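You operate a simulated robot arm through the tools that you are given. There is no shell and no other tool. Be economical: measure what you need, move in short steps, check, and stop when the job is done.

Carry out the task below with a simulated two-armed robot. There is one attempt and no reset: what you move stays moved.

JOB
Grease the bearing till the grease pump reads FULL.
Fine: seat it in the cup, lock it, pump, then free the lock; the bearing stays in the cup.

Only the result counts: the job must be done as asked and must still hold three seconds after the hand-in. Knocking over, shifting, dropping, spilling or breaking anything else fails it.

ROBOT AND FRAMES
Two 7-joint arms with fingered hands on one trunk, on a base that drives. Base frame: it is fixed to the floor where the robot stands at the start and does not move with it; the origin is under the middle of the robot, x ahead of it, y to its left, z up. Lengths are in m, angles in rad, forces in N, time in s.
The left shoulder is at the start at [0.024, 0.214, 1.218], the right one opposite. With the tool pointing down near the work surface each hand reaches from about 0.1 to 0.56 m from the robot's upright axis, wherever it stands, measured 20 degrees to its own side. Places, roughly: choke lever of the flow rig [0.6, 0.1, 0.9]; cup of the grease pump [0.6, 0, 0.9]; display of the grease pump [0.6, 0, 0.9]; green switch of the breaker tester [0.6, -0.3, 0.9]; green switch of the flow rig [0.6, 0.1, 0.9]; lock lever of the grease pump [0.7, -0.1, 0.9]; pump head of the grease pump [0.6, -0.1, 0.9]. Payload 3.3 kg a hand.
Tool frame (each hand has its own): the origin (TCP) lies between the finger pads and is the grasp point; the fingertips stand 0.026 m ahead of it; z points along the fingers, y is the line along which they close. The gripper opens to 0.132 m. The gripper's body begins 0.073 m behind the TCP. The gripper is a hand of 2 fingers: y runs from the thumb to the fingers, the wrist lies at [0, 0, -0.224] in the tool frame, and closing takes about 1.5 s.
Orientation is told as [roll, pitch, yaw] about the base's x, y, z axes, in that order, counted from this pose: with the fingers straight down and closing along the base's y, the tool's x points along the base's -x, its y along +y and its z along -z.

CONTROLS
- The arms move only by the tool send_rows. It takes "left_commands", "right_commands" or both (then of equal length, played together; a hand with none holds still); each is a list of rows, each an object of numbers (a shift or turn left out is 0, a gripper value left out holds the last): "x", "y", "z": the shift along the base's x, y, z in m; "rx", "ry", "rz": the turn, a rotation vector about the base's x, y, z in rad. In form: [{"x": .., "y": .., "z": .., "rx": .., "ry": .., "rz": ..}, ...]. A call has 1 to 20 rows; each row is the pose to reach, as a shift and turn from the pose commanded when the call began. "left_claw" and "right_claw" are, for a hand that has rows, the finger opening in m, from 0 to 0.132, set as the call begins (left out, the last holds). Each row takes 0.2 s and may step no farther than 0.05 m and 0.15 rad from the row before; otherwise, or with a gripper value out of range, the whole call is refused. Where a pose cannot be reached the arm comes as near as it can. A force on the tool above 40 N (or 10 N above the force at the start of the call, whichever is more), or a blocked arm, ends the call early, and 0.2 s more pass. Each finger travels about 0.153 m/s and halts on what it meets, pressing with about 27 N; the grip force reading is that of the motor and also rises with nothing between the fingers. The clock runs only during rows and for 0.2 s after the last one: add rows that repeat a pose to give the fingers time. It gives the time, the measured TCP pose, the force on the tool (base axes), the opening and the grip force at its end, in the units of the frame above (readings bear some noise), with the torque about the TCP (base axes, N m) and any sound that the robot's microphone picked up.
- Cameras (640 x 400 px; columns grow to the right, rows downward): "scene" is now at [0.1042, -0.0092, 1.4149]; the picture's right is [-0.15, -0.99, 0.00], its down [-0.48, 0.07, -0.87] and it looks along [0.86, -0.13, -0.49] (base axes); focal length 280 px, centre (320, 200). "left" rides on the left gripper at [-0.066, -0.003, -0.099] in its tool frame; the picture's right is [0.04, -1.00, 0.00], its down [0.83, 0.03, -0.55] and it looks along [0.55, 0.02, 0.83] (tool axes); focal length 261 px, centre (320, 200). "right" rides on the right gripper at [0.066, -0.003, -0.099] in its tool frame; the picture's right is [0.04, 1.00, 0.00], its down [-0.83, 0.03, -0.55] and it looks along [-0.55, 0.02, 0.83] (tool axes); focal length 261 px, centre (320, 200). There is no depth. A picture from a camera that has moved, and an enlarged one, comes with that camera's place and axes in the base frame and with its lens. The place of the scene camera against the robot may be out by one fixed shift of up to 0.018 m in any direction.
- grab_frame(camera): a new picture of that camera. The clock stands still meanwhile.
- slide_trunk(by): slides the trunk up (or, below 0, down) by that many m; the arms and the scene camera ride with it, the base frame stays. It gives what a move gives, with no picture.
- steer(legs): drives the robot by 1 to 6 legs, each [ahead, left, turn to the left] in m, m and rad, along the robot's own axes; the way and the turn of a leg run together, so that a leg with both is an arc; at most 1.5 m and 3.142 rad a leg. The arms and the cameras ride along, it lands a little off, and it stops where it bumps. It gives what a move gives.
- set_grasp(shape, hand): the hand has 2 fingers and takes this shape, open, in about a second: jaw (thumb against the fingers, like two jaws); tri (thumb and two fingers); tip (a fingertip pinch); poke (one finger out to press); point (the index stretched); flat (the hand flat); cup (the hand cupped); fist (a fist). The gripper value then closes the fingers along that shape, each until it touches; the sizes above hold for jaw. It gives what a move gives, with no picture.
- turn_head(pan, tilt): turns the head with the scene camera to pan (to the left, within 1.501 rad either way) and tilt (down, from -0.506 to 1.204), counted from straight ahead of the robot. It gives what a move gives.
- inspect(camera, box): a new picture of the part [left, top, right, bottom] of that camera's present view, enlarged. The clock stands still meanwhile.
- hand_in(): hands the job in; it is judged then, once.

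Work in short steps. Places have to be worked out from the pictures, the camera data and where the tool is seen: move nearer, look again, correct. Check each grasp and each placing, and mend what went wrong. You have 120 turns and 92 pictures in all, those below and enlarged ones among them. Open the grippers and draw the arms clear of the work before you hand the job in, unless the task says otherwise; then end with one line.

The tools are called after "Emit:" as a command line: name --argument value ..., lists and objects as JSON in quotes. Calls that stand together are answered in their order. send_rows: Moves the arms, as the interface text tells. Its arguments: {"type":"object","properties":{"left_commands":{"type":"array"},"left_claw":{"type":"number"},"right_commands":{"type":"array"},"right_claw":{"type":"number"}},"required":[]} The other tools are called the same way: slide_trunk (by) slides the trunk up or down; set_grasp (shape, hand) gives the hand a shape; steer (legs) drives the base; turn_head (pan, tilt) turns the head that bears the scene camera; grab_frame (camera) takes a picture; inspect (camera, box) takes an enlarged picture of a part of a camera's view; hand_in () hands the job in.

At the start:

```text
time: 0.0
left_eef_pos: [0.3897, 0.1243, 1.2559]
left_ee_rot: [0.002, 0.001, -0.001]
left_wrist_force: [-0.3, 1.1, 0.2]
left_wrist_torque: [-0.02, -0.02, 0.02]
left_width: 0.1319
left_gripper_force: 0.1
left_shape: jaw
right_eef_pos: [0.2793, -0.205, 1.189]
right_ee_rot: [0.0, 0.0, -0.001]
right_wrist_force: [0.0, 0.4, 0.4]
right_wrist_torque: [-0.04, -0.02, 0.04]
right_width: 0.1319
right_gripper_force: 0.1
right_shape: jaw
trunk travel left (down, up): [-0.5, 0.261]
robot x, y, heading: [-0.0002, 0.0016, -0.0]
head pan, tilt: [-0.154, 0.506]
```

scene: 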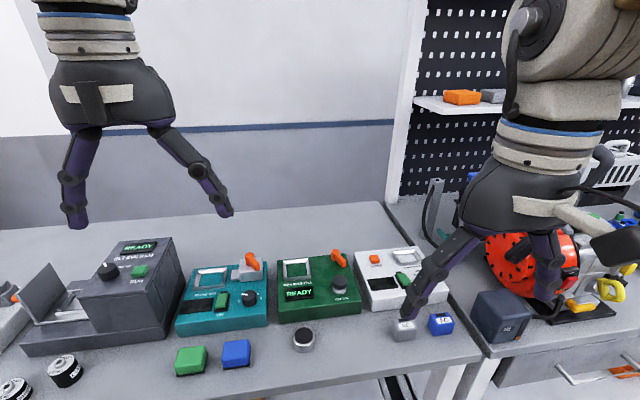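
right: 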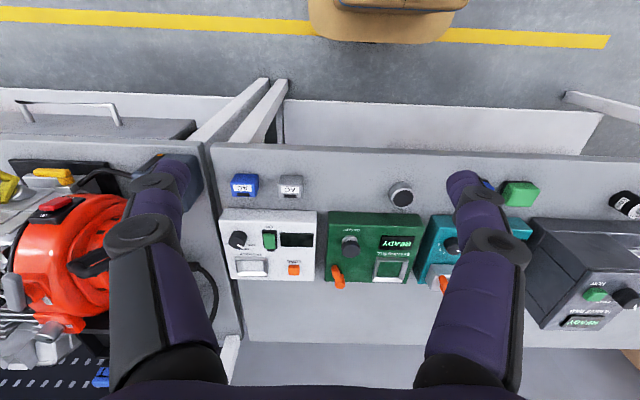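
left: 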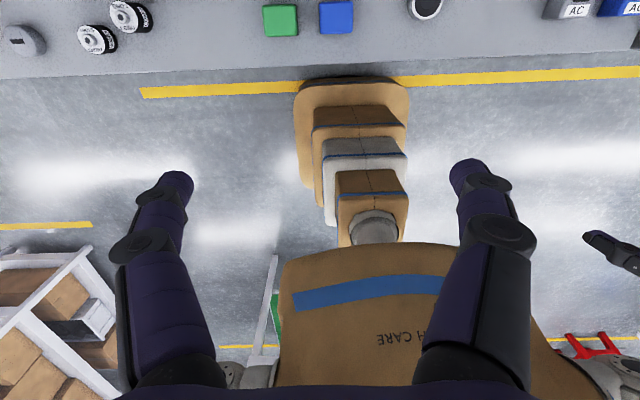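

The dark green device in the middle appears to be the grease pump, with the bearing in front of it. I'll look closer at both.

Emit:
inspect --camera "scene" --box '[250, 230, 410, 360]'

Emit:
inspect --camera "right" --box '[310, 170, 450, 300]'

```text
3.08 times, centred on (330, 295) of scene
camera zoom: at [0.1042, -0.0092, 1.4149], right [-0.15, -0.99, 0.0], down [-0.48, 0.07, -0.87], along [0.86, -0.13, -0.49], focal length 863 px, centre (289, -92)
```

zoom: 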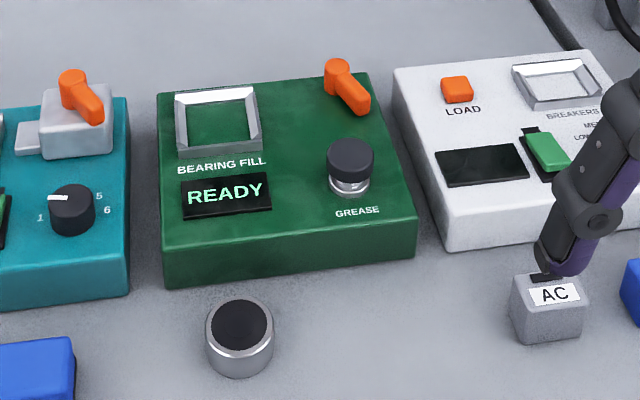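

```text
3.08 times, centred on (380, 235) of right
camera zoom: at [0.2137, -0.207, 1.2873], right [-0.04, 1.0, 0.0], down [0.83, 0.03, 0.55], along [0.55, 0.02, -0.83], focal length 802 px, centre (135, 92)
```

zoom: 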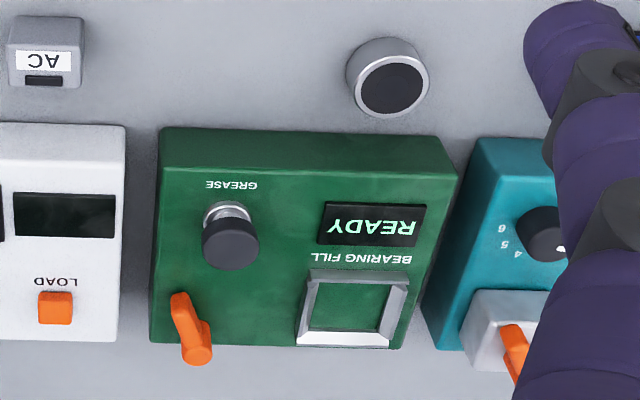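

Estimates: bearing top near (0.49,-0.034,0.86), cup near (0.66,-0.03,0.89), lever near (0.70,-0.14). Those are far, so I'll have to drive ahead; first I look down at the gap between base and bench.

Emit:
turn_head --pan 0 --tilt 1.15

Emit:
grab_frame --camera "scene"

```text
time: 1.0
left_eef_pos: [0.3885, 0.1244, 1.2562]
left_ee_rot: [0.0, 0.0, 0.001]
left_wrist_force: [1.3, -0.2, 0.0]
left_wrist_torque: [0.0, 0.0, 0.0]
left_width: 0.1317
left_gripper_force: 0.1
left_shape: jaw
right_eef_pos: [0.2798, -0.204, 1.1889]
right_ee_rot: [-0.001, -0.001, -0.002]
right_wrist_force: [-1.1, 0.4, -0.6]
right_wrist_torque: [0.02, 0.01, 0.01]
right_width: 0.1317
right_gripper_force: 0.1
right_shape: jaw
trunk travel left (down, up): [-0.5, 0.261]
robot x, y, heading: [-0.0006, -0.0023, 0.003]
head pan, tilt: [0.0, 1.15]
```

```text
86 pictures are left
camera scene: at [0.0741, 0.0047, 1.3648], right [0.0, -1.0, 0.0], down [-0.91, 0.0, -0.41], along [0.41, 0.0, -0.91], focal length 280 px, centre (320, 200)
```

scene: 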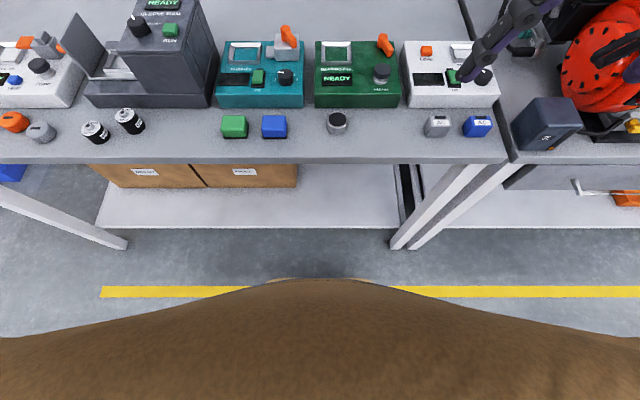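

The bench is open beneath with a low shelf set back near x≈0.45, so I drive ahead 0.16 and slightly left.

Emit:
steer --legs '[[0.16, 0.05, 0]]'

Emit:
turn_head --pan -0.1 --tilt 0.85

Emit:
grab_frame --camera "scene"

```text
time: 2.5
left_eef_pos: [0.5526, 0.1763, 1.256]
left_ee_rot: [-0.001, 0.003, 0.002]
left_wrist_force: [0.3, 0.2, -0.5]
left_wrist_torque: [-0.02, 0.01, 0.01]
left_width: 0.1318
left_gripper_force: 0.1
left_shape: jaw
right_eef_pos: [0.4438, -0.1534, 1.1898]
right_ee_rot: [0.0, 0.001, 0.0]
right_wrist_force: [0.2, 0.6, -0.1]
right_wrist_torque: [-0.04, -0.02, -0.01]
right_width: 0.1319
right_gripper_force: 0.0
right_shape: jaw
trunk travel left (down, up): [-0.5, 0.261]
robot x, y, heading: [0.1626, 0.0536, 0.002]
head pan, tilt: [0.0, 1.15]
```

```text
time: 3.3
left_eef_pos: [0.5522, 0.1757, 1.256]
left_ee_rot: [0.002, 0.0, 0.001]
left_wrist_force: [0.0, -0.4, 0.1]
left_wrist_torque: [-0.04, 0.01, 0.02]
left_width: 0.1318
left_gripper_force: 0.0
left_shape: jaw
right_eef_pos: [0.4422, -0.1529, 1.189]
right_ee_rot: [-0.001, 0.002, 0.002]
right_wrist_force: [0.5, 0.6, -0.4]
right_wrist_torque: [0.01, 0.01, 0.01]
right_width: 0.1319
right_gripper_force: 0.2
right_shape: jaw
trunk travel left (down, up): [-0.5, 0.261]
robot x, y, heading: [0.1595, 0.0535, 0.002]
head pan, tilt: [-0.099, 0.85]
```

```text
85 pictures are left
camera scene: at [0.2549, 0.0476, 1.3856], right [-0.1, -1.0, 0.0], down [-0.75, 0.07, -0.66], along [0.66, -0.06, -0.75], focal length 280 px, centre (320, 200)
```

scene: 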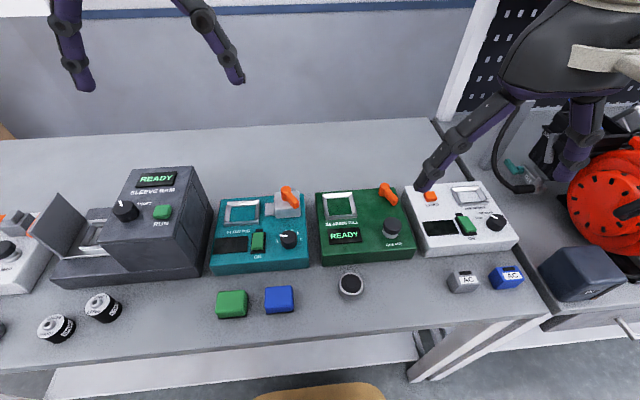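

Driven well. Now I bring the right hand over the front of the bearing, at z≈1.02, to look with the wrist camera.

Emit:
send_rows --right_commands '[{"y": 0.024, "z": -0.034}, {"y": 0.048, "z": -0.068}, {"y": 0.072, "z": -0.102}, {"y": 0.096, "z": -0.136}, {"y": 0.12, "z": -0.17}]'

Emit:
grab_frame --camera "right"

```text
time: 4.5
left_eef_pos: [0.5514, 0.1763, 1.2552]
left_ee_rot: [0.0, 0.002, 0.002]
left_wrist_force: [0.5, 0.2, -0.1]
left_wrist_torque: [-0.02, 0.0, 0.01]
left_width: 0.1321
left_gripper_force: 0.0
left_shape: jaw
right_eef_pos: [0.4418, -0.032, 1.0196]
right_ee_rot: [-0.001, 0.0, 0.0]
right_wrist_force: [0.3, -0.4, -0.8]
right_wrist_torque: [-0.01, -0.01, 0.04]
right_width: 0.132
right_gripper_force: 0.0
right_shape: jaw
trunk travel left (down, up): [-0.5, 0.261]
robot x, y, heading: [0.1618, 0.0499, 0.007]
head pan, tilt: [-0.099, 0.85]
```

```text
84 pictures are left
camera right: at [0.3773, -0.0354, 1.1178], right [-0.04, 1.0, 0.0], down [0.83, 0.03, 0.55], along [0.55, 0.02, -0.83], focal length 261 px, centre (320, 200)
```

right: 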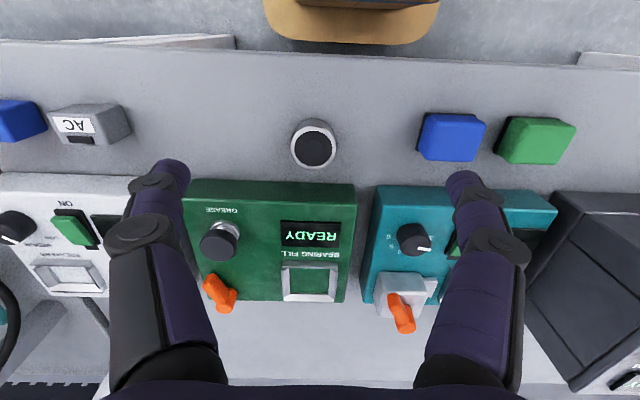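

Bearing top is about (0.484,-0.037,0.866). I zoom in to size the bearing, cup, head and lever.

Emit:
inspect --camera "right" --box '[260, 100, 370, 210]'

Emit:
inspect --camera "right" --box '[180, 180, 370, 310]'

Emit:
inspect --camera "scene" --box '[310, 170, 420, 310]'

```text
3.64 times, centred on (315, 155) of right
camera zoom: at [0.3773, -0.0354, 1.1178], right [-0.04, 1.0, 0.0], down [0.83, 0.03, 0.55], along [0.55, 0.02, -0.83], focal length 948 px, centre (338, 364)
```

zoom: 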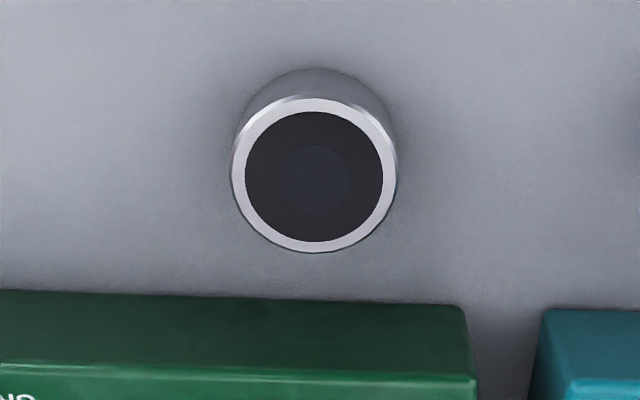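

```text
3.08 times, centred on (275, 245) of right
camera zoom: at [0.3773, -0.0354, 1.1178], right [-0.04, 1.0, 0.0], down [0.83, 0.03, 0.55], along [0.55, 0.02, -0.83], focal length 802 px, centre (458, 62)
```

zoom: 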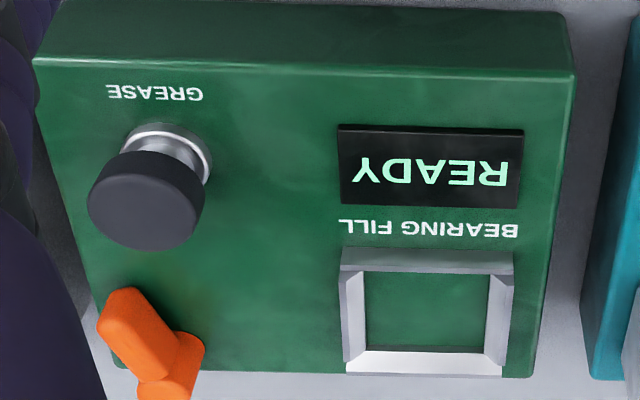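

```text
2.86 times, centred on (365, 240) of scene
camera zoom: at [0.2555, 0.0483, 1.3856], right [-0.1, -1.0, 0.0], down [-0.75, 0.07, -0.66], along [0.66, -0.06, -0.75], focal length 801 px, centre (191, 86)
```

zoom: 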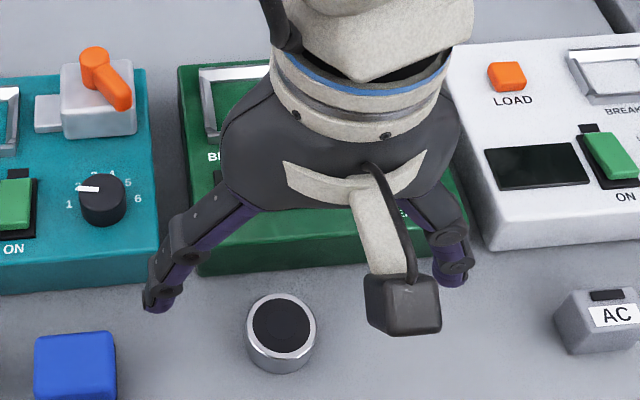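

Table ≈0.83, bearing Ø≈0.047, height ≈0.035; cup rim top ≈0.895, centre ≈(0.655,-0.039). I go above the bearing first.

Emit:
send_rows --right_commands '[{"x": 0.021, "y": -0.002, "z": -0.03}, {"x": 0.043, "y": -0.005, "z": -0.07}, {"x": 0.043, "y": -0.005, "z": -0.1}]' --right_claw 0.09

Emit:
grab_frame --camera "right"

Emit:
grab_frame --camera "scene"

```text
time: 5.3
left_eef_pos: [0.552, 0.1757, 1.2556]
left_ee_rot: [0.001, 0.001, 0.003]
left_wrist_force: [0.3, 0.3, -1.0]
left_wrist_torque: [-0.01, 0.05, 0.01]
left_width: 0.132
left_gripper_force: 0.0
left_shape: jaw
right_eef_pos: [0.4858, -0.041, 0.92]
right_ee_rot: [0.0, -0.002, 0.002]
right_wrist_force: [-0.2, -0.7, 0.0]
right_wrist_torque: [-0.01, -0.01, -0.06]
right_width: 0.0903
right_gripper_force: 0.1
right_shape: jaw
trunk travel left (down, up): [-0.5, 0.261]
robot x, y, heading: [0.1593, 0.051, 0.004]
head pan, tilt: [-0.099, 0.85]
```

```text
80 pictures are left
camera right: at [0.4196, -0.0438, 1.0185], right [-0.04, 1.0, 0.0], down [0.83, 0.03, 0.55], along [0.55, 0.02, -0.83], focal length 261 px, centre (320, 200)
```

right: 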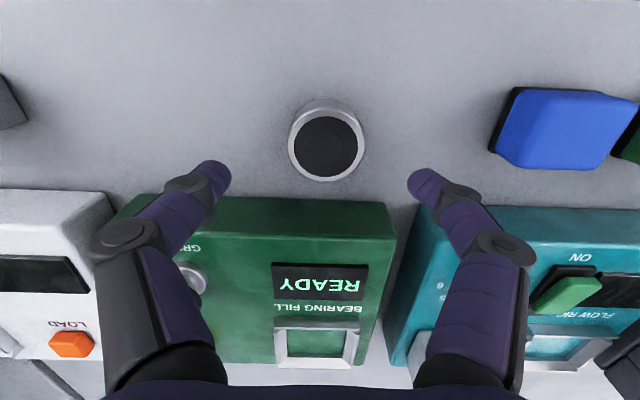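

```text
79 pictures are left
camera scene: at [0.2553, 0.0478, 1.3856], right [-0.1, -1.0, 0.0], down [-0.75, 0.07, -0.66], along [0.66, -0.06, -0.75], focal length 280 px, centre (320, 200)
```

scene: 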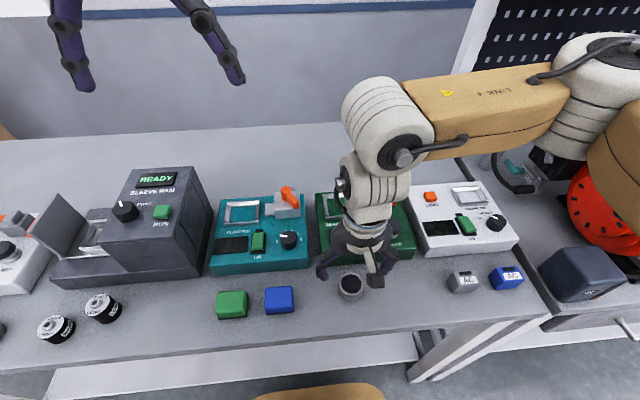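

Bearing centre refines to (0.481,-0.038); I correct, descend so the tips overlap its top 18 mm, and close.

Emit:
send_rows --right_commands '[{"x": -0.004, "y": 0.003}, {"x": -0.004, "y": 0.003, "z": -0.025}, {"x": -0.004, "y": 0.003, "z": -0.047}]'

Emit:
send_rows --right_commands '[{}, {}, {}, {}, {}]' --right_claw 0.03

Emit:
grab_frame --camera "right"

```text
time: 6.1
left_eef_pos: [0.5494, 0.1751, 1.2561]
left_ee_rot: [-0.001, -0.002, 0.002]
left_wrist_force: [0.0, 0.0, 0.1]
left_wrist_torque: [0.0, -0.03, 0.01]
left_width: 0.132
left_gripper_force: 0.0
left_shape: jaw
right_eef_pos: [0.4804, -0.0353, 0.8746]
right_ee_rot: [0.002, -0.007, 0.001]
right_wrist_force: [1.7, -1.3, 22.6]
right_wrist_torque: [0.44, 0.02, 0.01]
right_width: 0.0871
right_gripper_force: 0.0
right_shape: jaw
trunk travel left (down, up): [-0.5, 0.261]
robot x, y, heading: [0.1643, 0.0497, 0.007]
head pan, tilt: [-0.099, 0.85]
```

```text
time: 6.7
left_eef_pos: [0.5488, 0.1752, 1.256]
left_ee_rot: [0.001, 0.0, 0.0]
left_wrist_force: [1.0, -0.8, 0.4]
left_wrist_torque: [-0.01, 0.01, 0.0]
left_width: 0.1318
left_gripper_force: 0.0
left_shape: jaw
right_eef_pos: [0.4817, -0.039, 0.8748]
right_ee_rot: [-0.007, -0.006, -0.002]
right_wrist_force: [-4.4, -8.4, 25.3]
right_wrist_torque: [-1.31, 0.13, -0.14]
right_width: 0.0442
right_gripper_force: 27.2
right_shape: jaw
trunk travel left (down, up): [-0.5, 0.261]
robot x, y, heading: [0.1601, 0.0525, 0.0]
head pan, tilt: [-0.099, 0.85]
stopped in row 3 (right hand): the force on the tool passed its limit at 41 N (the readings are from after the stop); the commanded pose is now the measured one
```

```text
78 pictures are left
camera right: at [0.4156, -0.0411, 0.9727], right [-0.04, 1.0, -0.01], down [0.83, 0.04, 0.56], along [0.56, 0.02, -0.83], focal length 261 px, centre (320, 200)
```

right: 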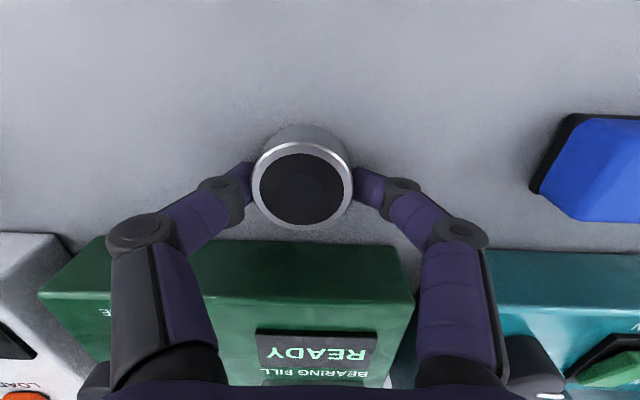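

The fingers have met the bearing (opening 0.044), probably with tips brushing the bench. I lift and look.

Emit:
send_rows --right_commands '[{"z": 0.01}, {"z": 0.03}, {"z": 0.07}, {"z": 0.11}]' --right_claw 0.03

Emit:
grab_frame --camera "right"

Emit:
inspect --camera "scene" --box '[290, 150, 420, 310]'

```text
time: 7.7
left_eef_pos: [0.5516, 0.1759, 1.2549]
left_ee_rot: [0.0, -0.002, 0.001]
left_wrist_force: [-0.3, 0.2, -0.4]
left_wrist_torque: [-0.03, 0.0, 0.02]
left_width: 0.1319
left_gripper_force: 0.2
left_shape: jaw
right_eef_pos: [0.4816, -0.0377, 0.9847]
right_ee_rot: [-0.006, -0.004, 0.001]
right_wrist_force: [-0.2, 0.0, -0.9]
right_wrist_torque: [-0.03, 0.0, -0.03]
right_width: 0.0418
right_gripper_force: 26.2
right_shape: jaw
trunk travel left (down, up): [-0.5, 0.261]
robot x, y, heading: [0.1632, 0.0508, -0.002]
head pan, tilt: [-0.099, 0.85]
```

```text
77 pictures are left
camera right: at [0.4157, -0.0398, 1.0832], right [-0.04, 1.0, 0.0], down [0.83, 0.04, 0.56], along [0.56, 0.02, -0.83], focal length 261 px, centre (320, 200)
```

right: 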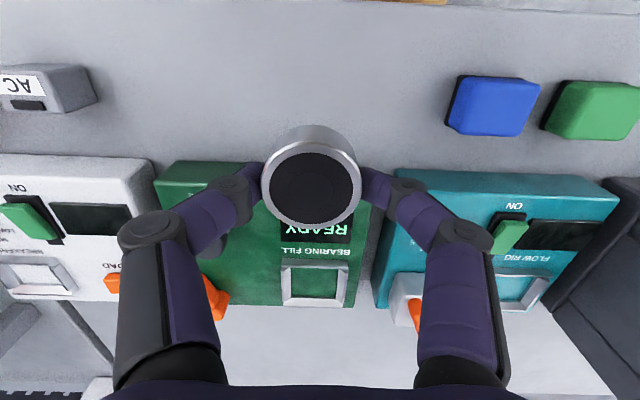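

```text
2.50 times, centred on (355, 230) of scene
camera zoom: at [0.2546, 0.0477, 1.3857], right [-0.1, -1.0, 0.0], down [-0.75, 0.07, -0.66], along [0.66, -0.06, -0.75], focal length 701 px, centre (232, 125)
```

zoom: 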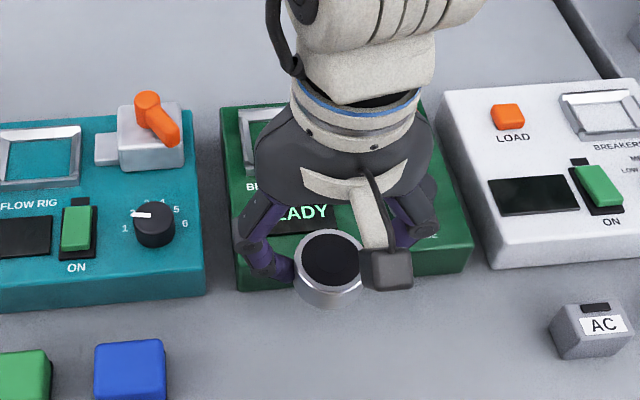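

The bearing is held level. I bring the left hand forward so that its camera views the cup from the far-left side, giving a second line of sight.

Emit:
send_rows --left_commands '[{"x": 0.03, "z": -0.02}, {"x": 0.06, "z": -0.04}, {"x": 0.09, "z": -0.06}, {"x": 0.12, "z": -0.08}]'

Emit:
grab_frame --camera "left"

Emit:
inspect --camera "right" --box '[250, 220, 370, 320]'

```text
time: 8.7
left_eef_pos: [0.614, 0.1489, 1.1691]
left_ee_rot: [0.0, 0.002, 0.001]
left_wrist_force: [0.5, -0.4, 0.1]
left_wrist_torque: [0.0, 0.03, -0.02]
left_width: 0.1319
left_gripper_force: 0.1
left_shape: jaw
left hand out of reach, approached as far as the arm can: row 1, 2, 3, 4
right_eef_pos: [0.4844, -0.0379, 0.9839]
right_ee_rot: [-0.004, -0.002, -0.001]
right_wrist_force: [0.4, 0.4, -1.3]
right_wrist_torque: [0.0, 0.03, -0.01]
right_width: 0.0419
right_gripper_force: 26.7
right_shape: jaw
trunk travel left (down, up): [-0.5, 0.261]
robot x, y, heading: [0.1639, 0.0519, -0.001]
head pan, tilt: [-0.099, 0.85]
```

```text
75 pictures are left
camera left: at [0.6791, 0.1462, 1.2673], right [-0.04, -1.0, 0.0], down [-0.83, 0.03, 0.56], along [-0.55, 0.02, -0.83], focal length 261 px, centre (320, 200)
```

left: 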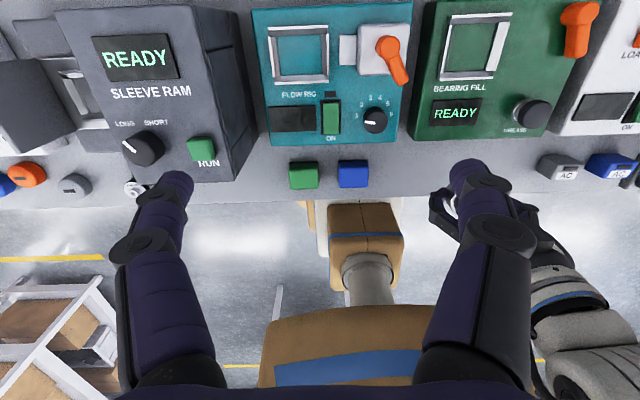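

```text
4.00 times, centred on (310, 270) of right
camera zoom: at [0.4175, -0.0402, 1.0822], right [-0.04, 1.0, 0.0], down [0.83, 0.04, 0.55], along [0.55, 0.02, -0.83], focal length 1043 px, centre (360, -80)
```

zoom: 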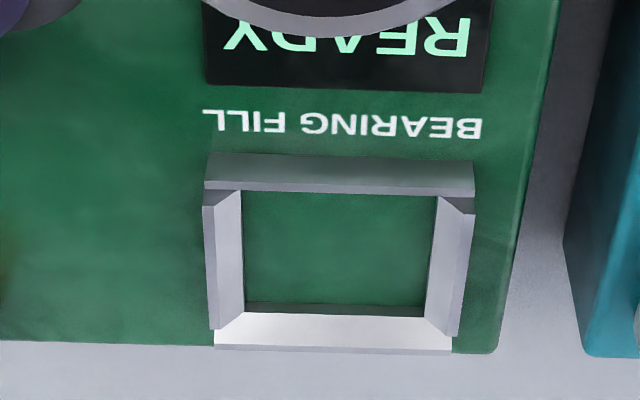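

The left wrist camera sees the cup almost from above. I zoom in on it there.

Emit:
inspect --camera "left" --box '[410, 0, 610, 140]'

```text
2.86 times, centred on (510, 70) of left
camera zoom: at [0.6791, 0.1462, 1.2673], right [-0.04, -1.0, 0.0], down [-0.83, 0.03, 0.56], along [-0.55, 0.02, -0.83], focal length 745 px, centre (-223, 571)
```

zoom: 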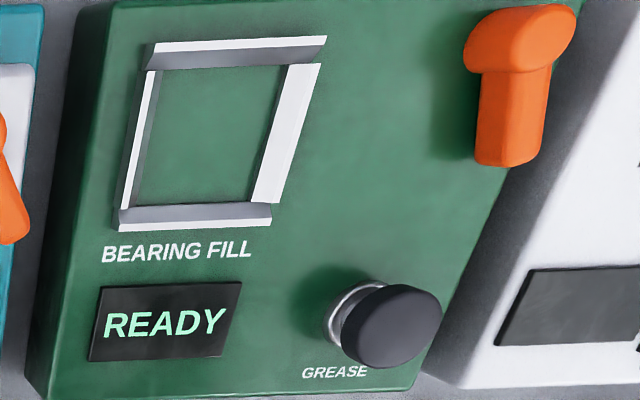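

Cup centre ≈(0.650,-0.039), floor ≈0.888, opening ≈0.054; the bearing sits about (-0.005,-0.004) from the TCP. I carry it over the cup at z≈1.0.

Emit:
send_rows --right_commands '[{"z": 0.016}, {"x": 0.045, "z": 0.016}, {"x": 0.09, "z": 0.016}, {"x": 0.135, "z": 0.016}, {"x": 0.171, "y": 0.002, "z": 0.016}, {"x": 0.171, "y": 0.002, "z": 0.016}]'

Emit:
grab_frame --camera "left"

Emit:
grab_frame --camera "right"

```text
time: 10.1
left_eef_pos: [0.6125, 0.1473, 1.1686]
left_ee_rot: [-0.001, 0.002, 0.002]
left_wrist_force: [-0.2, -0.4, 1.0]
left_wrist_torque: [0.01, 0.01, -0.04]
left_width: 0.132
left_gripper_force: 0.1
left_shape: jaw
right_eef_pos: [0.6579, -0.0389, 1.0004]
right_ee_rot: [0.004, -0.005, -0.008]
right_wrist_force: [0.1, 0.8, -1.7]
right_wrist_torque: [0.02, -0.01, 0.02]
right_width: 0.0415
right_gripper_force: 26.7
right_shape: jaw
trunk travel left (down, up): [-0.5, 0.261]
robot x, y, heading: [0.1622, 0.0505, -0.002]
head pan, tilt: [-0.099, 0.85]
```

```text
72 pictures are left
camera left: at [0.6775, 0.1451, 1.2685], right [-0.04, -1.0, 0.0], down [-0.83, 0.03, 0.55], along [-0.55, 0.02, -0.83], focal length 261 px, centre (320, 200)
```

left: 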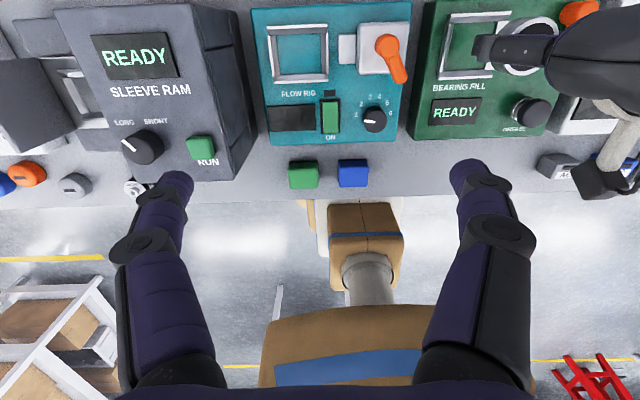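

```text
71 pictures are left
camera right: at [0.5917, -0.0415, 1.0979], right [-0.03, 1.0, 0.0], down [0.83, 0.03, 0.56], along [0.56, 0.02, -0.83], focal length 261 px, centre (320, 200)
```

right: 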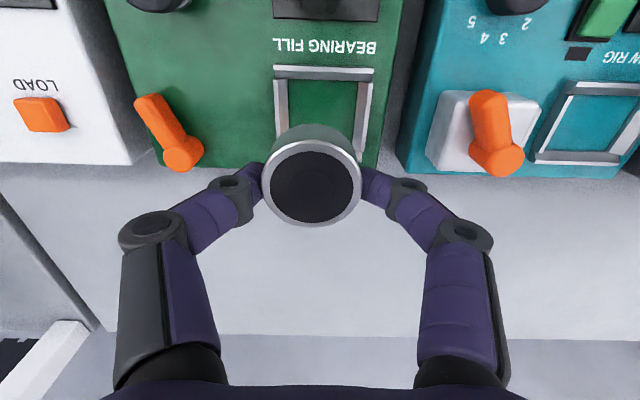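

Laterally the bearing is ~5 mm to the -y side of the cup; x looks right. I shift +y 0.005 and lower to about 2 cm above the rim, then look again.

Emit:
send_rows --right_commands '[{"y": 0.005, "z": -0.02}, {"y": 0.005, "z": -0.045}, {"y": 0.005, "z": -0.045}]'

Emit:
inspect --camera "left" --box '[410, 0, 610, 140]'

Emit:
inspect --camera "right" --box '[220, 20, 420, 240]'

```text
time: 10.9
left_eef_pos: [0.611, 0.149, 1.1693]
left_ee_rot: [0.001, 0.001, 0.001]
left_wrist_force: [-0.3, 0.1, 0.1]
left_wrist_torque: [-0.02, -0.01, -0.01]
left_width: 0.1322
left_gripper_force: 0.1
left_shape: jaw
right_eef_pos: [0.6538, -0.0315, 0.9536]
right_ee_rot: [-0.006, -0.004, 0.002]
right_wrist_force: [-0.3, -0.7, -1.2]
right_wrist_torque: [0.02, 0.0, 0.01]
right_width: 0.0416
right_gripper_force: 27.2
right_shape: jaw
trunk travel left (down, up): [-0.5, 0.261]
robot x, y, heading: [0.1641, 0.0452, 0.007]
head pan, tilt: [-0.099, 0.85]
```

```text
2.86 times, centred on (510, 70) of left
camera zoom: at [0.6773, 0.1465, 1.2685], right [-0.04, -1.0, 0.0], down [-0.83, 0.03, 0.55], along [-0.55, 0.02, -0.83], focal length 745 px, centre (-223, 571)
```

zoom: 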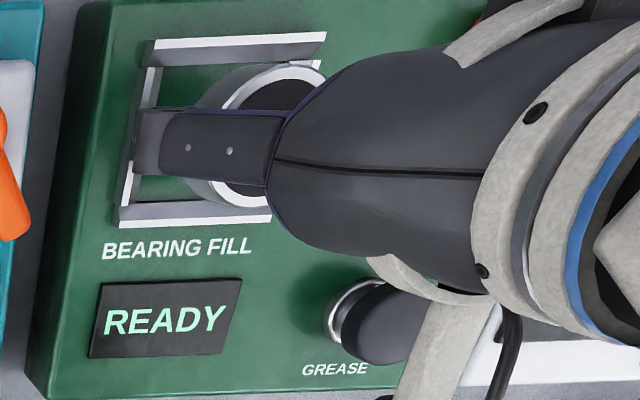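

```text
1.82 times, centred on (320, 130) of right
camera zoom: at [0.5885, -0.0338, 1.0512], right [-0.04, 1.0, -0.01], down [0.83, 0.04, 0.56], along [0.55, 0.02, -0.83], focal length 474 px, centre (320, 327)
```

zoom: 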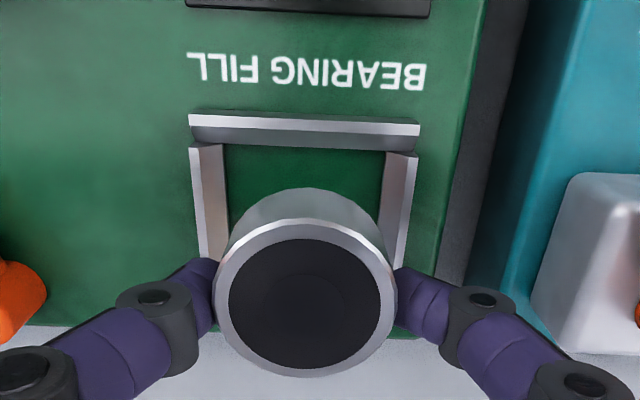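

Bearing x agrees in both views; y should go back about 3 mm. I shift and lower gently to expected seating (TCP≈0.93).

Emit:
send_rows --right_commands '[{"y": -0.003}, {"y": -0.003, "z": -0.01}, {"y": -0.003, "z": -0.018}]'

Emit:
inspect --camera "right" --box '[220, 20, 420, 240]'

Emit:
inspect --camera "left" --box '[430, 0, 570, 100]'

```text
time: 11.7
left_eef_pos: [0.6119, 0.149, 1.1702]
left_ee_rot: [0.0, 0.001, 0.002]
left_wrist_force: [1.5, -0.1, -0.3]
left_wrist_torque: [-0.05, -0.01, -0.01]
left_width: 0.1321
left_gripper_force: 0.0
left_shape: jaw
right_eef_pos: [0.6542, -0.0345, 0.9369]
right_ee_rot: [-0.002, -0.004, 0.0]
right_wrist_force: [0.5, -0.4, -1.0]
right_wrist_torque: [0.03, -0.01, -0.02]
right_width: 0.0418
right_gripper_force: 27.3
right_shape: jaw
trunk travel left (down, up): [-0.5, 0.261]
robot x, y, heading: [0.1604, 0.0516, 0.0]
head pan, tilt: [-0.099, 0.85]
```

```text
1.82 times, centred on (320, 130) of right
camera zoom: at [0.5884, -0.037, 1.0344], right [-0.04, 1.0, 0.0], down [0.83, 0.04, 0.56], along [0.56, 0.02, -0.83], focal length 474 px, centre (320, 327)
```

zoom: 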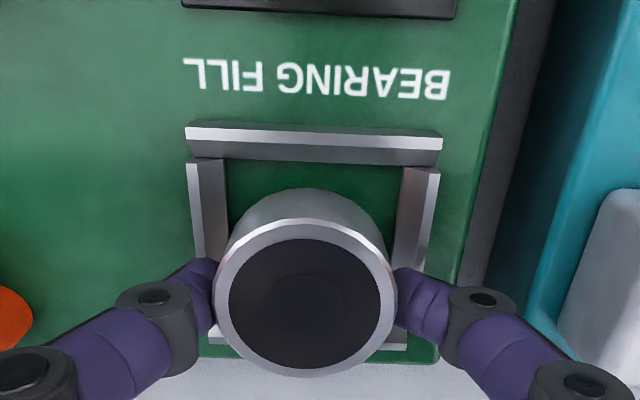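

```text
4.00 times, centred on (500, 50) of left
camera zoom: at [0.6775, 0.1463, 1.2684], right [-0.04, -1.0, 0.0], down [-0.83, 0.03, 0.55], along [-0.55, 0.02, -0.83], focal length 1043 px, centre (-400, 800)
```

zoom: 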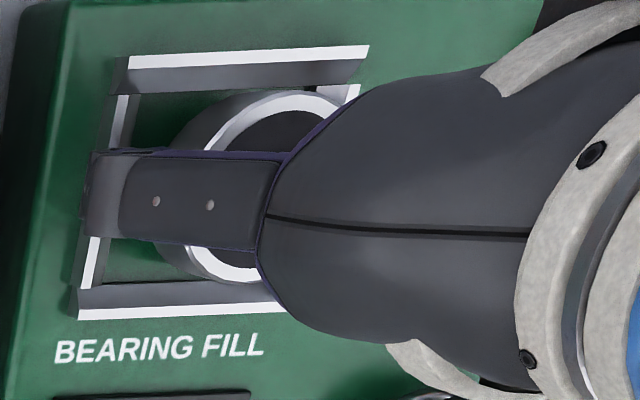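

Alignment is within a couple of millimetres. I lower in small steps until it touches the cup floor.

Emit:
send_rows --right_commands '[{"x": -0.001, "y": 0.001, "z": -0.006}, {"x": -0.001, "y": 0.001, "z": -0.01}, {"x": -0.001, "y": 0.001, "z": -0.013}]'

Emit:
inspect --camera "right" --box '[220, 20, 420, 240]'

```text
time: 12.5
left_eef_pos: [0.6103, 0.1504, 1.1711]
left_ee_rot: [-0.001, -0.002, 0.002]
left_wrist_force: [0.1, -0.3, -0.4]
left_wrist_torque: [-0.01, 0.0, -0.05]
left_width: 0.1319
left_gripper_force: 0.0
left_shape: jaw
right_eef_pos: [0.6534, -0.0339, 0.928]
right_ee_rot: [-0.003, -0.011, -0.002]
right_wrist_force: [4.4, 2.1, 38.5]
right_wrist_torque: [0.04, -0.03, -0.08]
right_width: 0.044
right_gripper_force: 26.5
right_shape: jaw
trunk travel left (down, up): [-0.5, 0.261]
robot x, y, heading: [0.1673, 0.0493, -0.002]
head pan, tilt: [-0.099, 0.85]
```

```text
1.82 times, centred on (320, 130) of right
camera zoom: at [0.5861, -0.0354, 1.0241], right [-0.04, 1.0, 0.0], down [0.83, 0.03, 0.56], along [0.56, 0.02, -0.83], focal length 474 px, centre (320, 327)
```

zoom: 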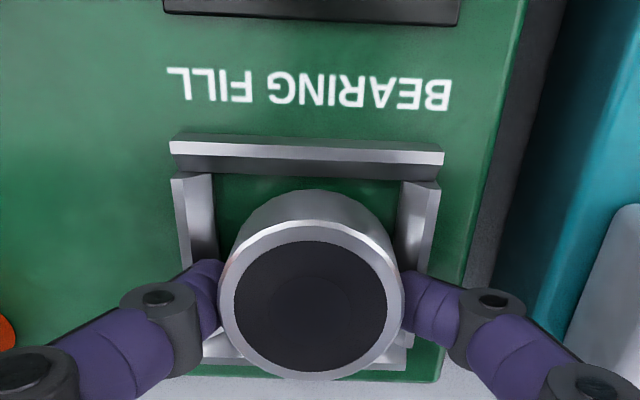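

A firm contact at exactly the predicted seating height. I open the fingers, rise and check.

Emit:
send_rows --right_commands '[{"z": 0.001}, {"z": 0.002}, {"z": 0.003}]' --right_claw 0.075

Emit:
send_rows --right_commands '[{"z": 0.03}, {"z": 0.07}, {"x": -0.03, "z": 0.1}, {"x": -0.07, "z": 0.12}]'

Emit:
inspect --camera "left" --box '[410, 0, 610, 140]'

Emit:
inspect --camera "right" --box '[150, 60, 400, 240]'

```text
time: 13.3
left_eef_pos: [0.6119, 0.1497, 1.1693]
left_ee_rot: [0.001, 0.001, 0.002]
left_wrist_force: [-0.5, 0.2, 0.4]
left_wrist_torque: [0.02, -0.05, 0.01]
left_width: 0.1317
left_gripper_force: 0.1
left_shape: jaw
right_eef_pos: [0.654, -0.0329, 0.9264]
right_ee_rot: [-0.005, -0.003, 0.0]
right_wrist_force: [8.9, 1.8, 21.0]
right_wrist_torque: [0.18, -0.24, 0.06]
right_width: 0.0497
right_gripper_force: 0.2
right_shape: jaw
trunk travel left (down, up): [-0.5, 0.261]
robot x, y, heading: [0.161, 0.0536, 0.002]
head pan, tilt: [-0.099, 0.85]
```

```text
time: 14.3
left_eef_pos: [0.6126, 0.1495, 1.1708]
left_ee_rot: [-0.001, -0.001, 0.001]
left_wrist_force: [-0.2, -0.1, -0.3]
left_wrist_torque: [0.02, -0.02, -0.03]
left_width: 0.132
left_gripper_force: 0.1
left_shape: jaw
right_eef_pos: [0.5816, -0.0325, 1.049]
right_ee_rot: [-0.004, -0.004, -0.001]
right_wrist_force: [-0.2, -0.2, 0.2]
right_wrist_torque: [-0.01, -0.03, 0.02]
right_width: 0.0745
right_gripper_force: 0.0
right_shape: jaw
trunk travel left (down, up): [-0.5, 0.261]
robot x, y, heading: [0.1651, 0.0494, 0.003]
head pan, tilt: [-0.099, 0.85]
```

```text
2.86 times, centred on (510, 70) of left
camera zoom: at [0.6764, 0.1465, 1.2689], right [-0.04, -1.0, 0.0], down [-0.83, 0.03, 0.55], along [-0.55, 0.02, -0.83], focal length 745 px, centre (-223, 571)
```

zoom: 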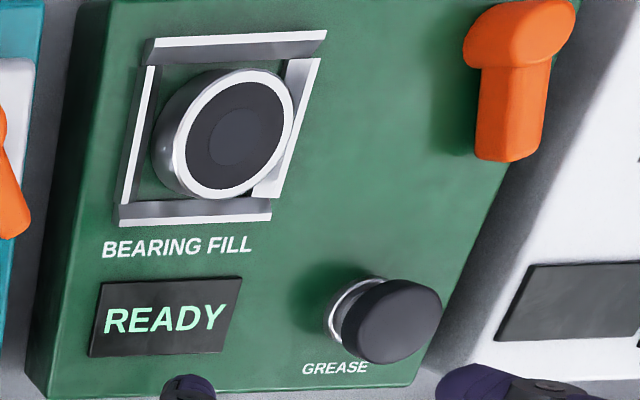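

```text
2.22 times, centred on (275, 150) of right
camera zoom: at [0.5156, -0.0343, 1.1465], right [-0.04, 1.0, 0.0], down [0.83, 0.04, 0.56], along [0.56, 0.02, -0.83], focal length 579 px, centre (420, 311)
```

zoom: 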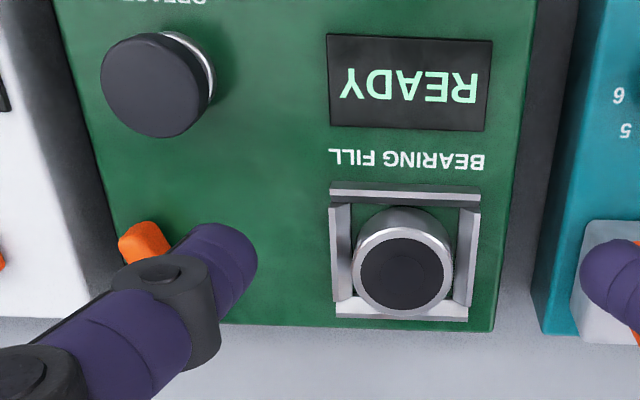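

The bearing sits in the cup. Now I study the lock lever and the head; the scene view and a nearer wrist view.

Emit:
send_rows --right_commands '[{"x": -0.03, "y": -0.04}, {"x": -0.05, "y": -0.08}, {"x": -0.05, "y": -0.11}]' --right_claw 0.132

Emit:
grab_frame --camera "right"

Emit:
inspect --camera "scene" --box '[310, 160, 430, 270]'

```text
time: 15.1
left_eef_pos: [0.6114, 0.1472, 1.1697]
left_ee_rot: [-0.001, 0.0, 0.002]
left_wrist_force: [0.1, -0.3, 0.1]
left_wrist_torque: [0.02, 0.03, 0.0]
left_width: 0.132
left_gripper_force: 0.2
left_shape: jaw
right_eef_pos: [0.5318, -0.1448, 1.0467]
right_ee_rot: [-0.003, -0.003, 0.0]
right_wrist_force: [-0.7, 0.7, 0.8]
right_wrist_torque: [0.0, 0.0, -0.02]
right_width: 0.1322
right_gripper_force: 0.2
right_shape: jaw
trunk travel left (down, up): [-0.5, 0.261]
robot x, y, heading: [0.1615, 0.0504, -0.002]
head pan, tilt: [-0.099, 0.85]
```

```text
63 pictures are left
camera right: at [0.4667, -0.1464, 1.1453], right [-0.04, 1.0, 0.0], down [0.83, 0.04, 0.56], along [0.56, 0.02, -0.83], focal length 261 px, centre (320, 200)
```

right: 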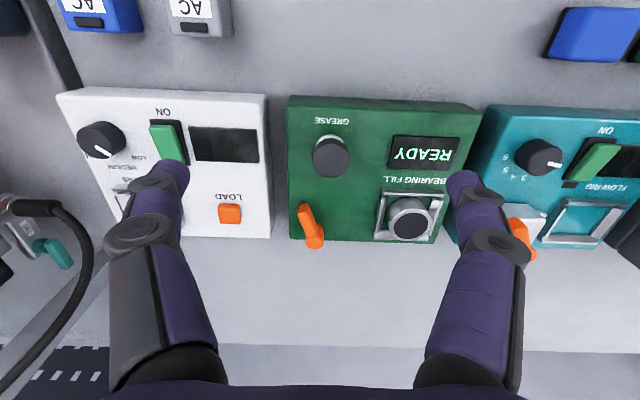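

```text
3.64 times, centred on (370, 215) of scene
camera zoom: at [0.2549, 0.0465, 1.3856], right [-0.1, -1.0, 0.0], down [-0.75, 0.07, -0.66], along [0.66, -0.06, -0.75], focal length 1020 px, centre (138, 146)
```

zoom: 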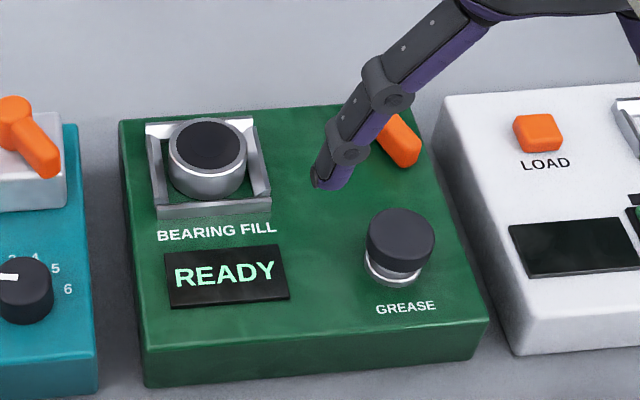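

I zoom on the lever.

Emit:
inspect --camera "right" --box '[280, 180, 360, 260]'

Emit:
inspect --camera "left" --box '[530, 0, 640, 80]'

```text
5.00 times, centred on (320, 220) of right
camera zoom: at [0.4667, -0.1464, 1.1453], right [-0.04, 1.0, 0.0], down [0.83, 0.04, 0.56], along [0.56, 0.02, -0.83], focal length 1303 px, centre (320, 100)
```

zoom: 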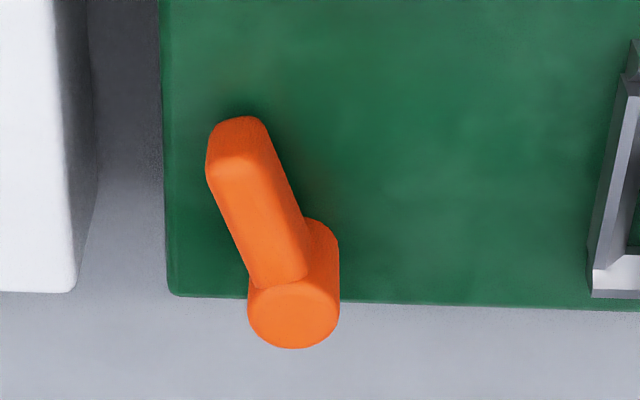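

```text
5.00 times, centred on (585, 40) of left
camera zoom: at [0.6771, 0.1455, 1.2686], right [-0.04, -1.0, 0.0], down [-0.83, 0.03, 0.55], along [-0.55, 0.02, -0.83], focal length 1303 px, centre (-1005, 1000)
```

zoom: 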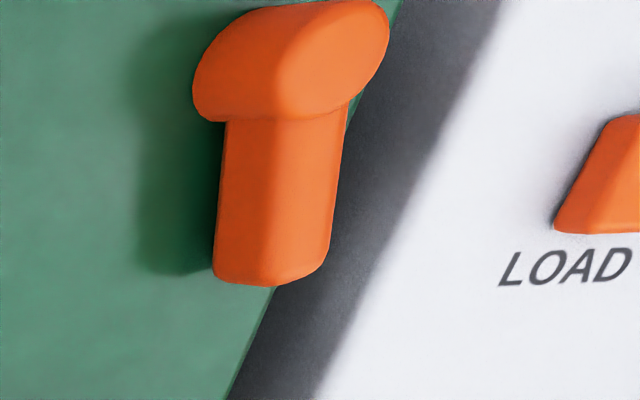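

Hub top ≈(0.680,-0.144,0.919), arm pointing toward the robot with tip ≈(0.636,-0.158): a rotary lever about the vertical. I straddle its arm with the right fingers, first from above.

Emit:
send_rows --right_commands '[{"x": 0.04, "z": -0.01}, {"x": 0.08, "y": -0.006, "z": -0.03}, {"x": 0.112, "y": -0.012, "z": -0.065}, {"x": 0.112, "y": -0.012, "z": -0.075}]' --right_claw 0.05

Emit:
grab_frame --camera "right"

Emit:
grab_frame --camera "left"

```text
time: 16.1
left_eef_pos: [0.6108, 0.1495, 1.1688]
left_ee_rot: [0.001, 0.001, 0.002]
left_wrist_force: [0.1, 0.6, 0.1]
left_wrist_torque: [-0.02, -0.04, -0.04]
left_width: 0.132
left_gripper_force: 0.0
left_shape: jaw
right_eef_pos: [0.6439, -0.1554, 0.9729]
right_ee_rot: [-0.005, -0.003, 0.0]
right_wrist_force: [-0.4, 0.1, -0.2]
right_wrist_torque: [0.02, -0.05, -0.03]
right_width: 0.0507
right_gripper_force: 0.1
right_shape: jaw
trunk travel left (down, up): [-0.5, 0.261]
robot x, y, heading: [0.1655, 0.05, 0.004]
head pan, tilt: [-0.099, 0.85]
```

```text
59 pictures are left
camera right: at [0.5787, -0.158, 1.0706], right [-0.04, 1.0, -0.01], down [0.83, 0.04, 0.56], along [0.56, 0.02, -0.83], focal length 261 px, centre (320, 200)
```

right: 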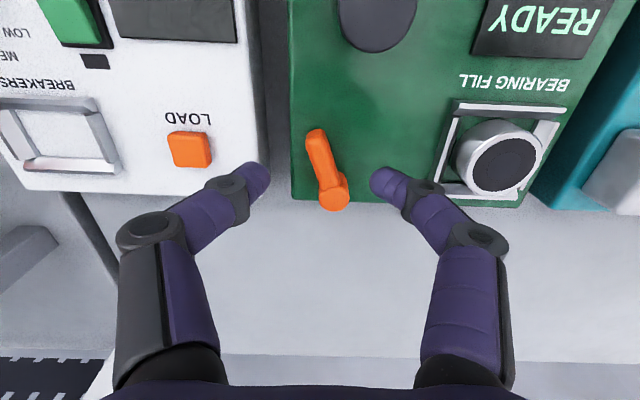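

```text
58 pictures are left
camera left: at [0.6768, 0.1462, 1.2687], right [-0.04, -1.0, 0.0], down [-0.83, 0.03, 0.55], along [-0.55, 0.02, -0.83], focal length 261 px, centre (320, 200)
```

left: 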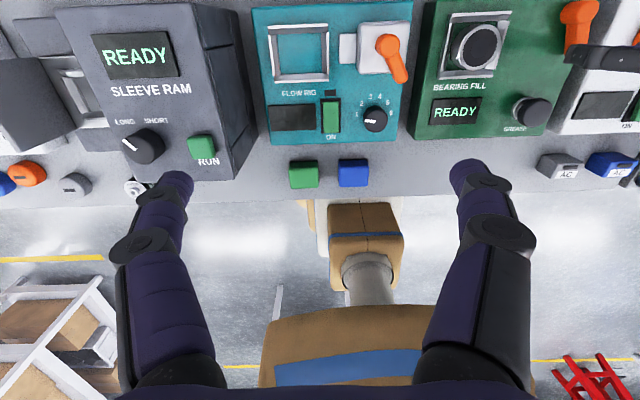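

The fingers straddle the arm with room. I lower so the tips reach z≈0.899 beside it.

Emit:
send_rows --right_commands '[{"y": 0.002, "z": -0.025}, {"y": 0.002, "z": -0.048}, {"y": 0.002, "z": -0.048}]' --right_claw 0.045

Emit:
grab_frame --camera "right"

```text
time: 16.9
left_eef_pos: [0.6116, 0.1488, 1.1702]
left_ee_rot: [0.003, 0.0, 0.002]
left_wrist_force: [0.0, -0.3, 1.3]
left_wrist_torque: [-0.02, 0.01, -0.02]
left_width: 0.1315
left_gripper_force: 0.0
left_shape: jaw
right_eef_pos: [0.6451, -0.1533, 0.9246]
right_ee_rot: [-0.004, -0.004, -0.001]
right_wrist_force: [0.4, 0.0, -0.3]
right_wrist_torque: [-0.01, 0.02, 0.0]
right_width: 0.0455
right_gripper_force: 0.0
right_shape: jaw
trunk travel left (down, up): [-0.5, 0.261]
robot x, y, heading: [0.1636, 0.0531, -0.002]
head pan, tilt: [-0.099, 0.85]
```

```text
57 pictures are left
camera right: at [0.5777, -0.1555, 1.0216], right [-0.04, 1.0, 0.0], down [0.83, 0.04, 0.56], along [0.56, 0.02, -0.83], focal length 261 px, centre (320, 200)
```

right: 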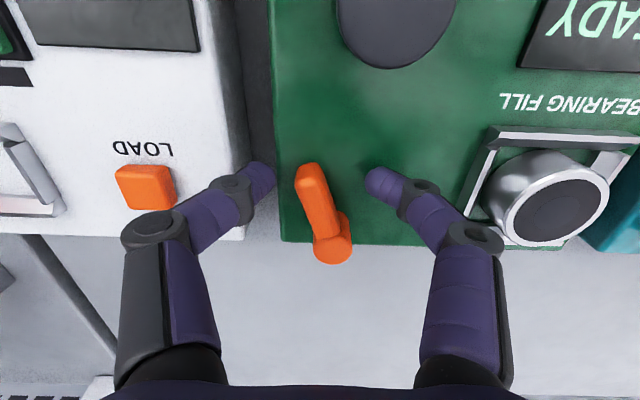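

Nothing touched. I close to a loose straddle and push the arm toward +y along its arc (about 40°), watching the forces and sound.

Emit:
send_rows --right_commands '[{}, {"x": -0.0012, "y": 0.0046, "rz": -0.087}, {"x": -0.0015, "y": 0.0096, "rz": -0.174}, {"x": -0.001, "y": 0.0147, "rz": -0.261}, {"x": 0.0001, "y": 0.0197, "rz": -0.348}, {"x": 0.0019, "y": 0.0244, "rz": -0.436}]' --right_claw 0.022

Emit:
grab_frame --camera "right"

Emit:
inspect --camera "left" --box '[410, 0, 640, 140]'

```text
time: 18.3
left_eef_pos: [0.6122, 0.1503, 1.1685]
left_ee_rot: [-0.001, 0.003, 0.002]
left_wrist_force: [-0.2, 0.1, -0.6]
left_wrist_torque: [0.03, 0.0, -0.02]
left_width: 0.1321
left_gripper_force: 0.1
left_shape: jaw
right_eef_pos: [0.6467, -0.1287, 0.9234]
right_ee_rot: [-0.008, -0.004, -0.439]
right_wrist_force: [0.3, 0.0, 0.1]
right_wrist_torque: [-0.03, 0.0, -0.03]
right_width: 0.0221
right_gripper_force: 0.1
right_shape: jaw
trunk travel left (down, up): [-0.5, 0.261]
robot x, y, heading: [0.1625, 0.0493, 0.001]
head pan, tilt: [-0.099, 0.85]
```

```text
56 pictures are left
camera right: at [0.5867, -0.1028, 1.021], right [0.39, 0.92, 0.0], down [0.77, -0.32, 0.56], along [0.51, -0.22, -0.83], focal length 261 px, centre (320, 200)
```

right: 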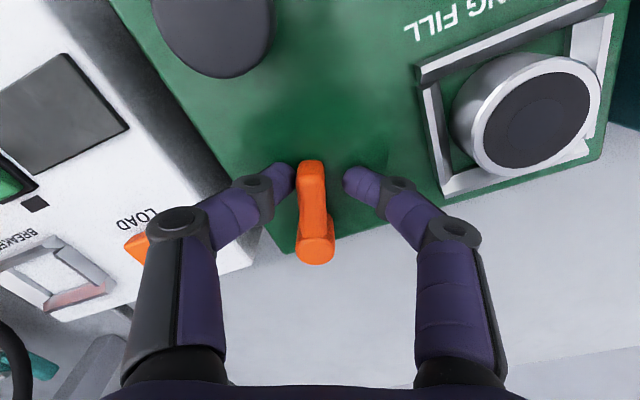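

```text
2.78 times, centred on (525, 70) of left
camera zoom: at [0.6775, 0.1466, 1.2684], right [-0.04, -1.0, 0.0], down [-0.83, 0.03, 0.55], along [-0.55, 0.02, -0.83], focal length 725 px, centre (-250, 562)
```

zoom: 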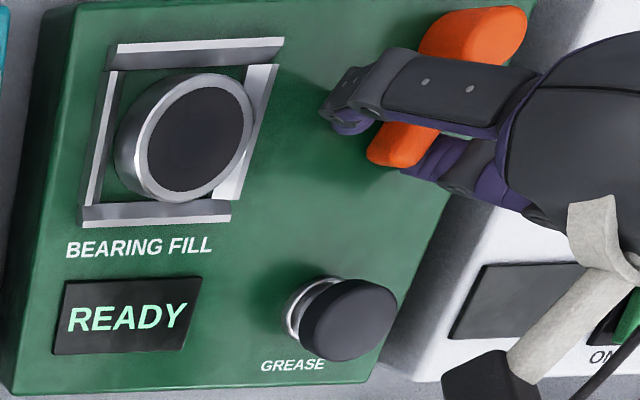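

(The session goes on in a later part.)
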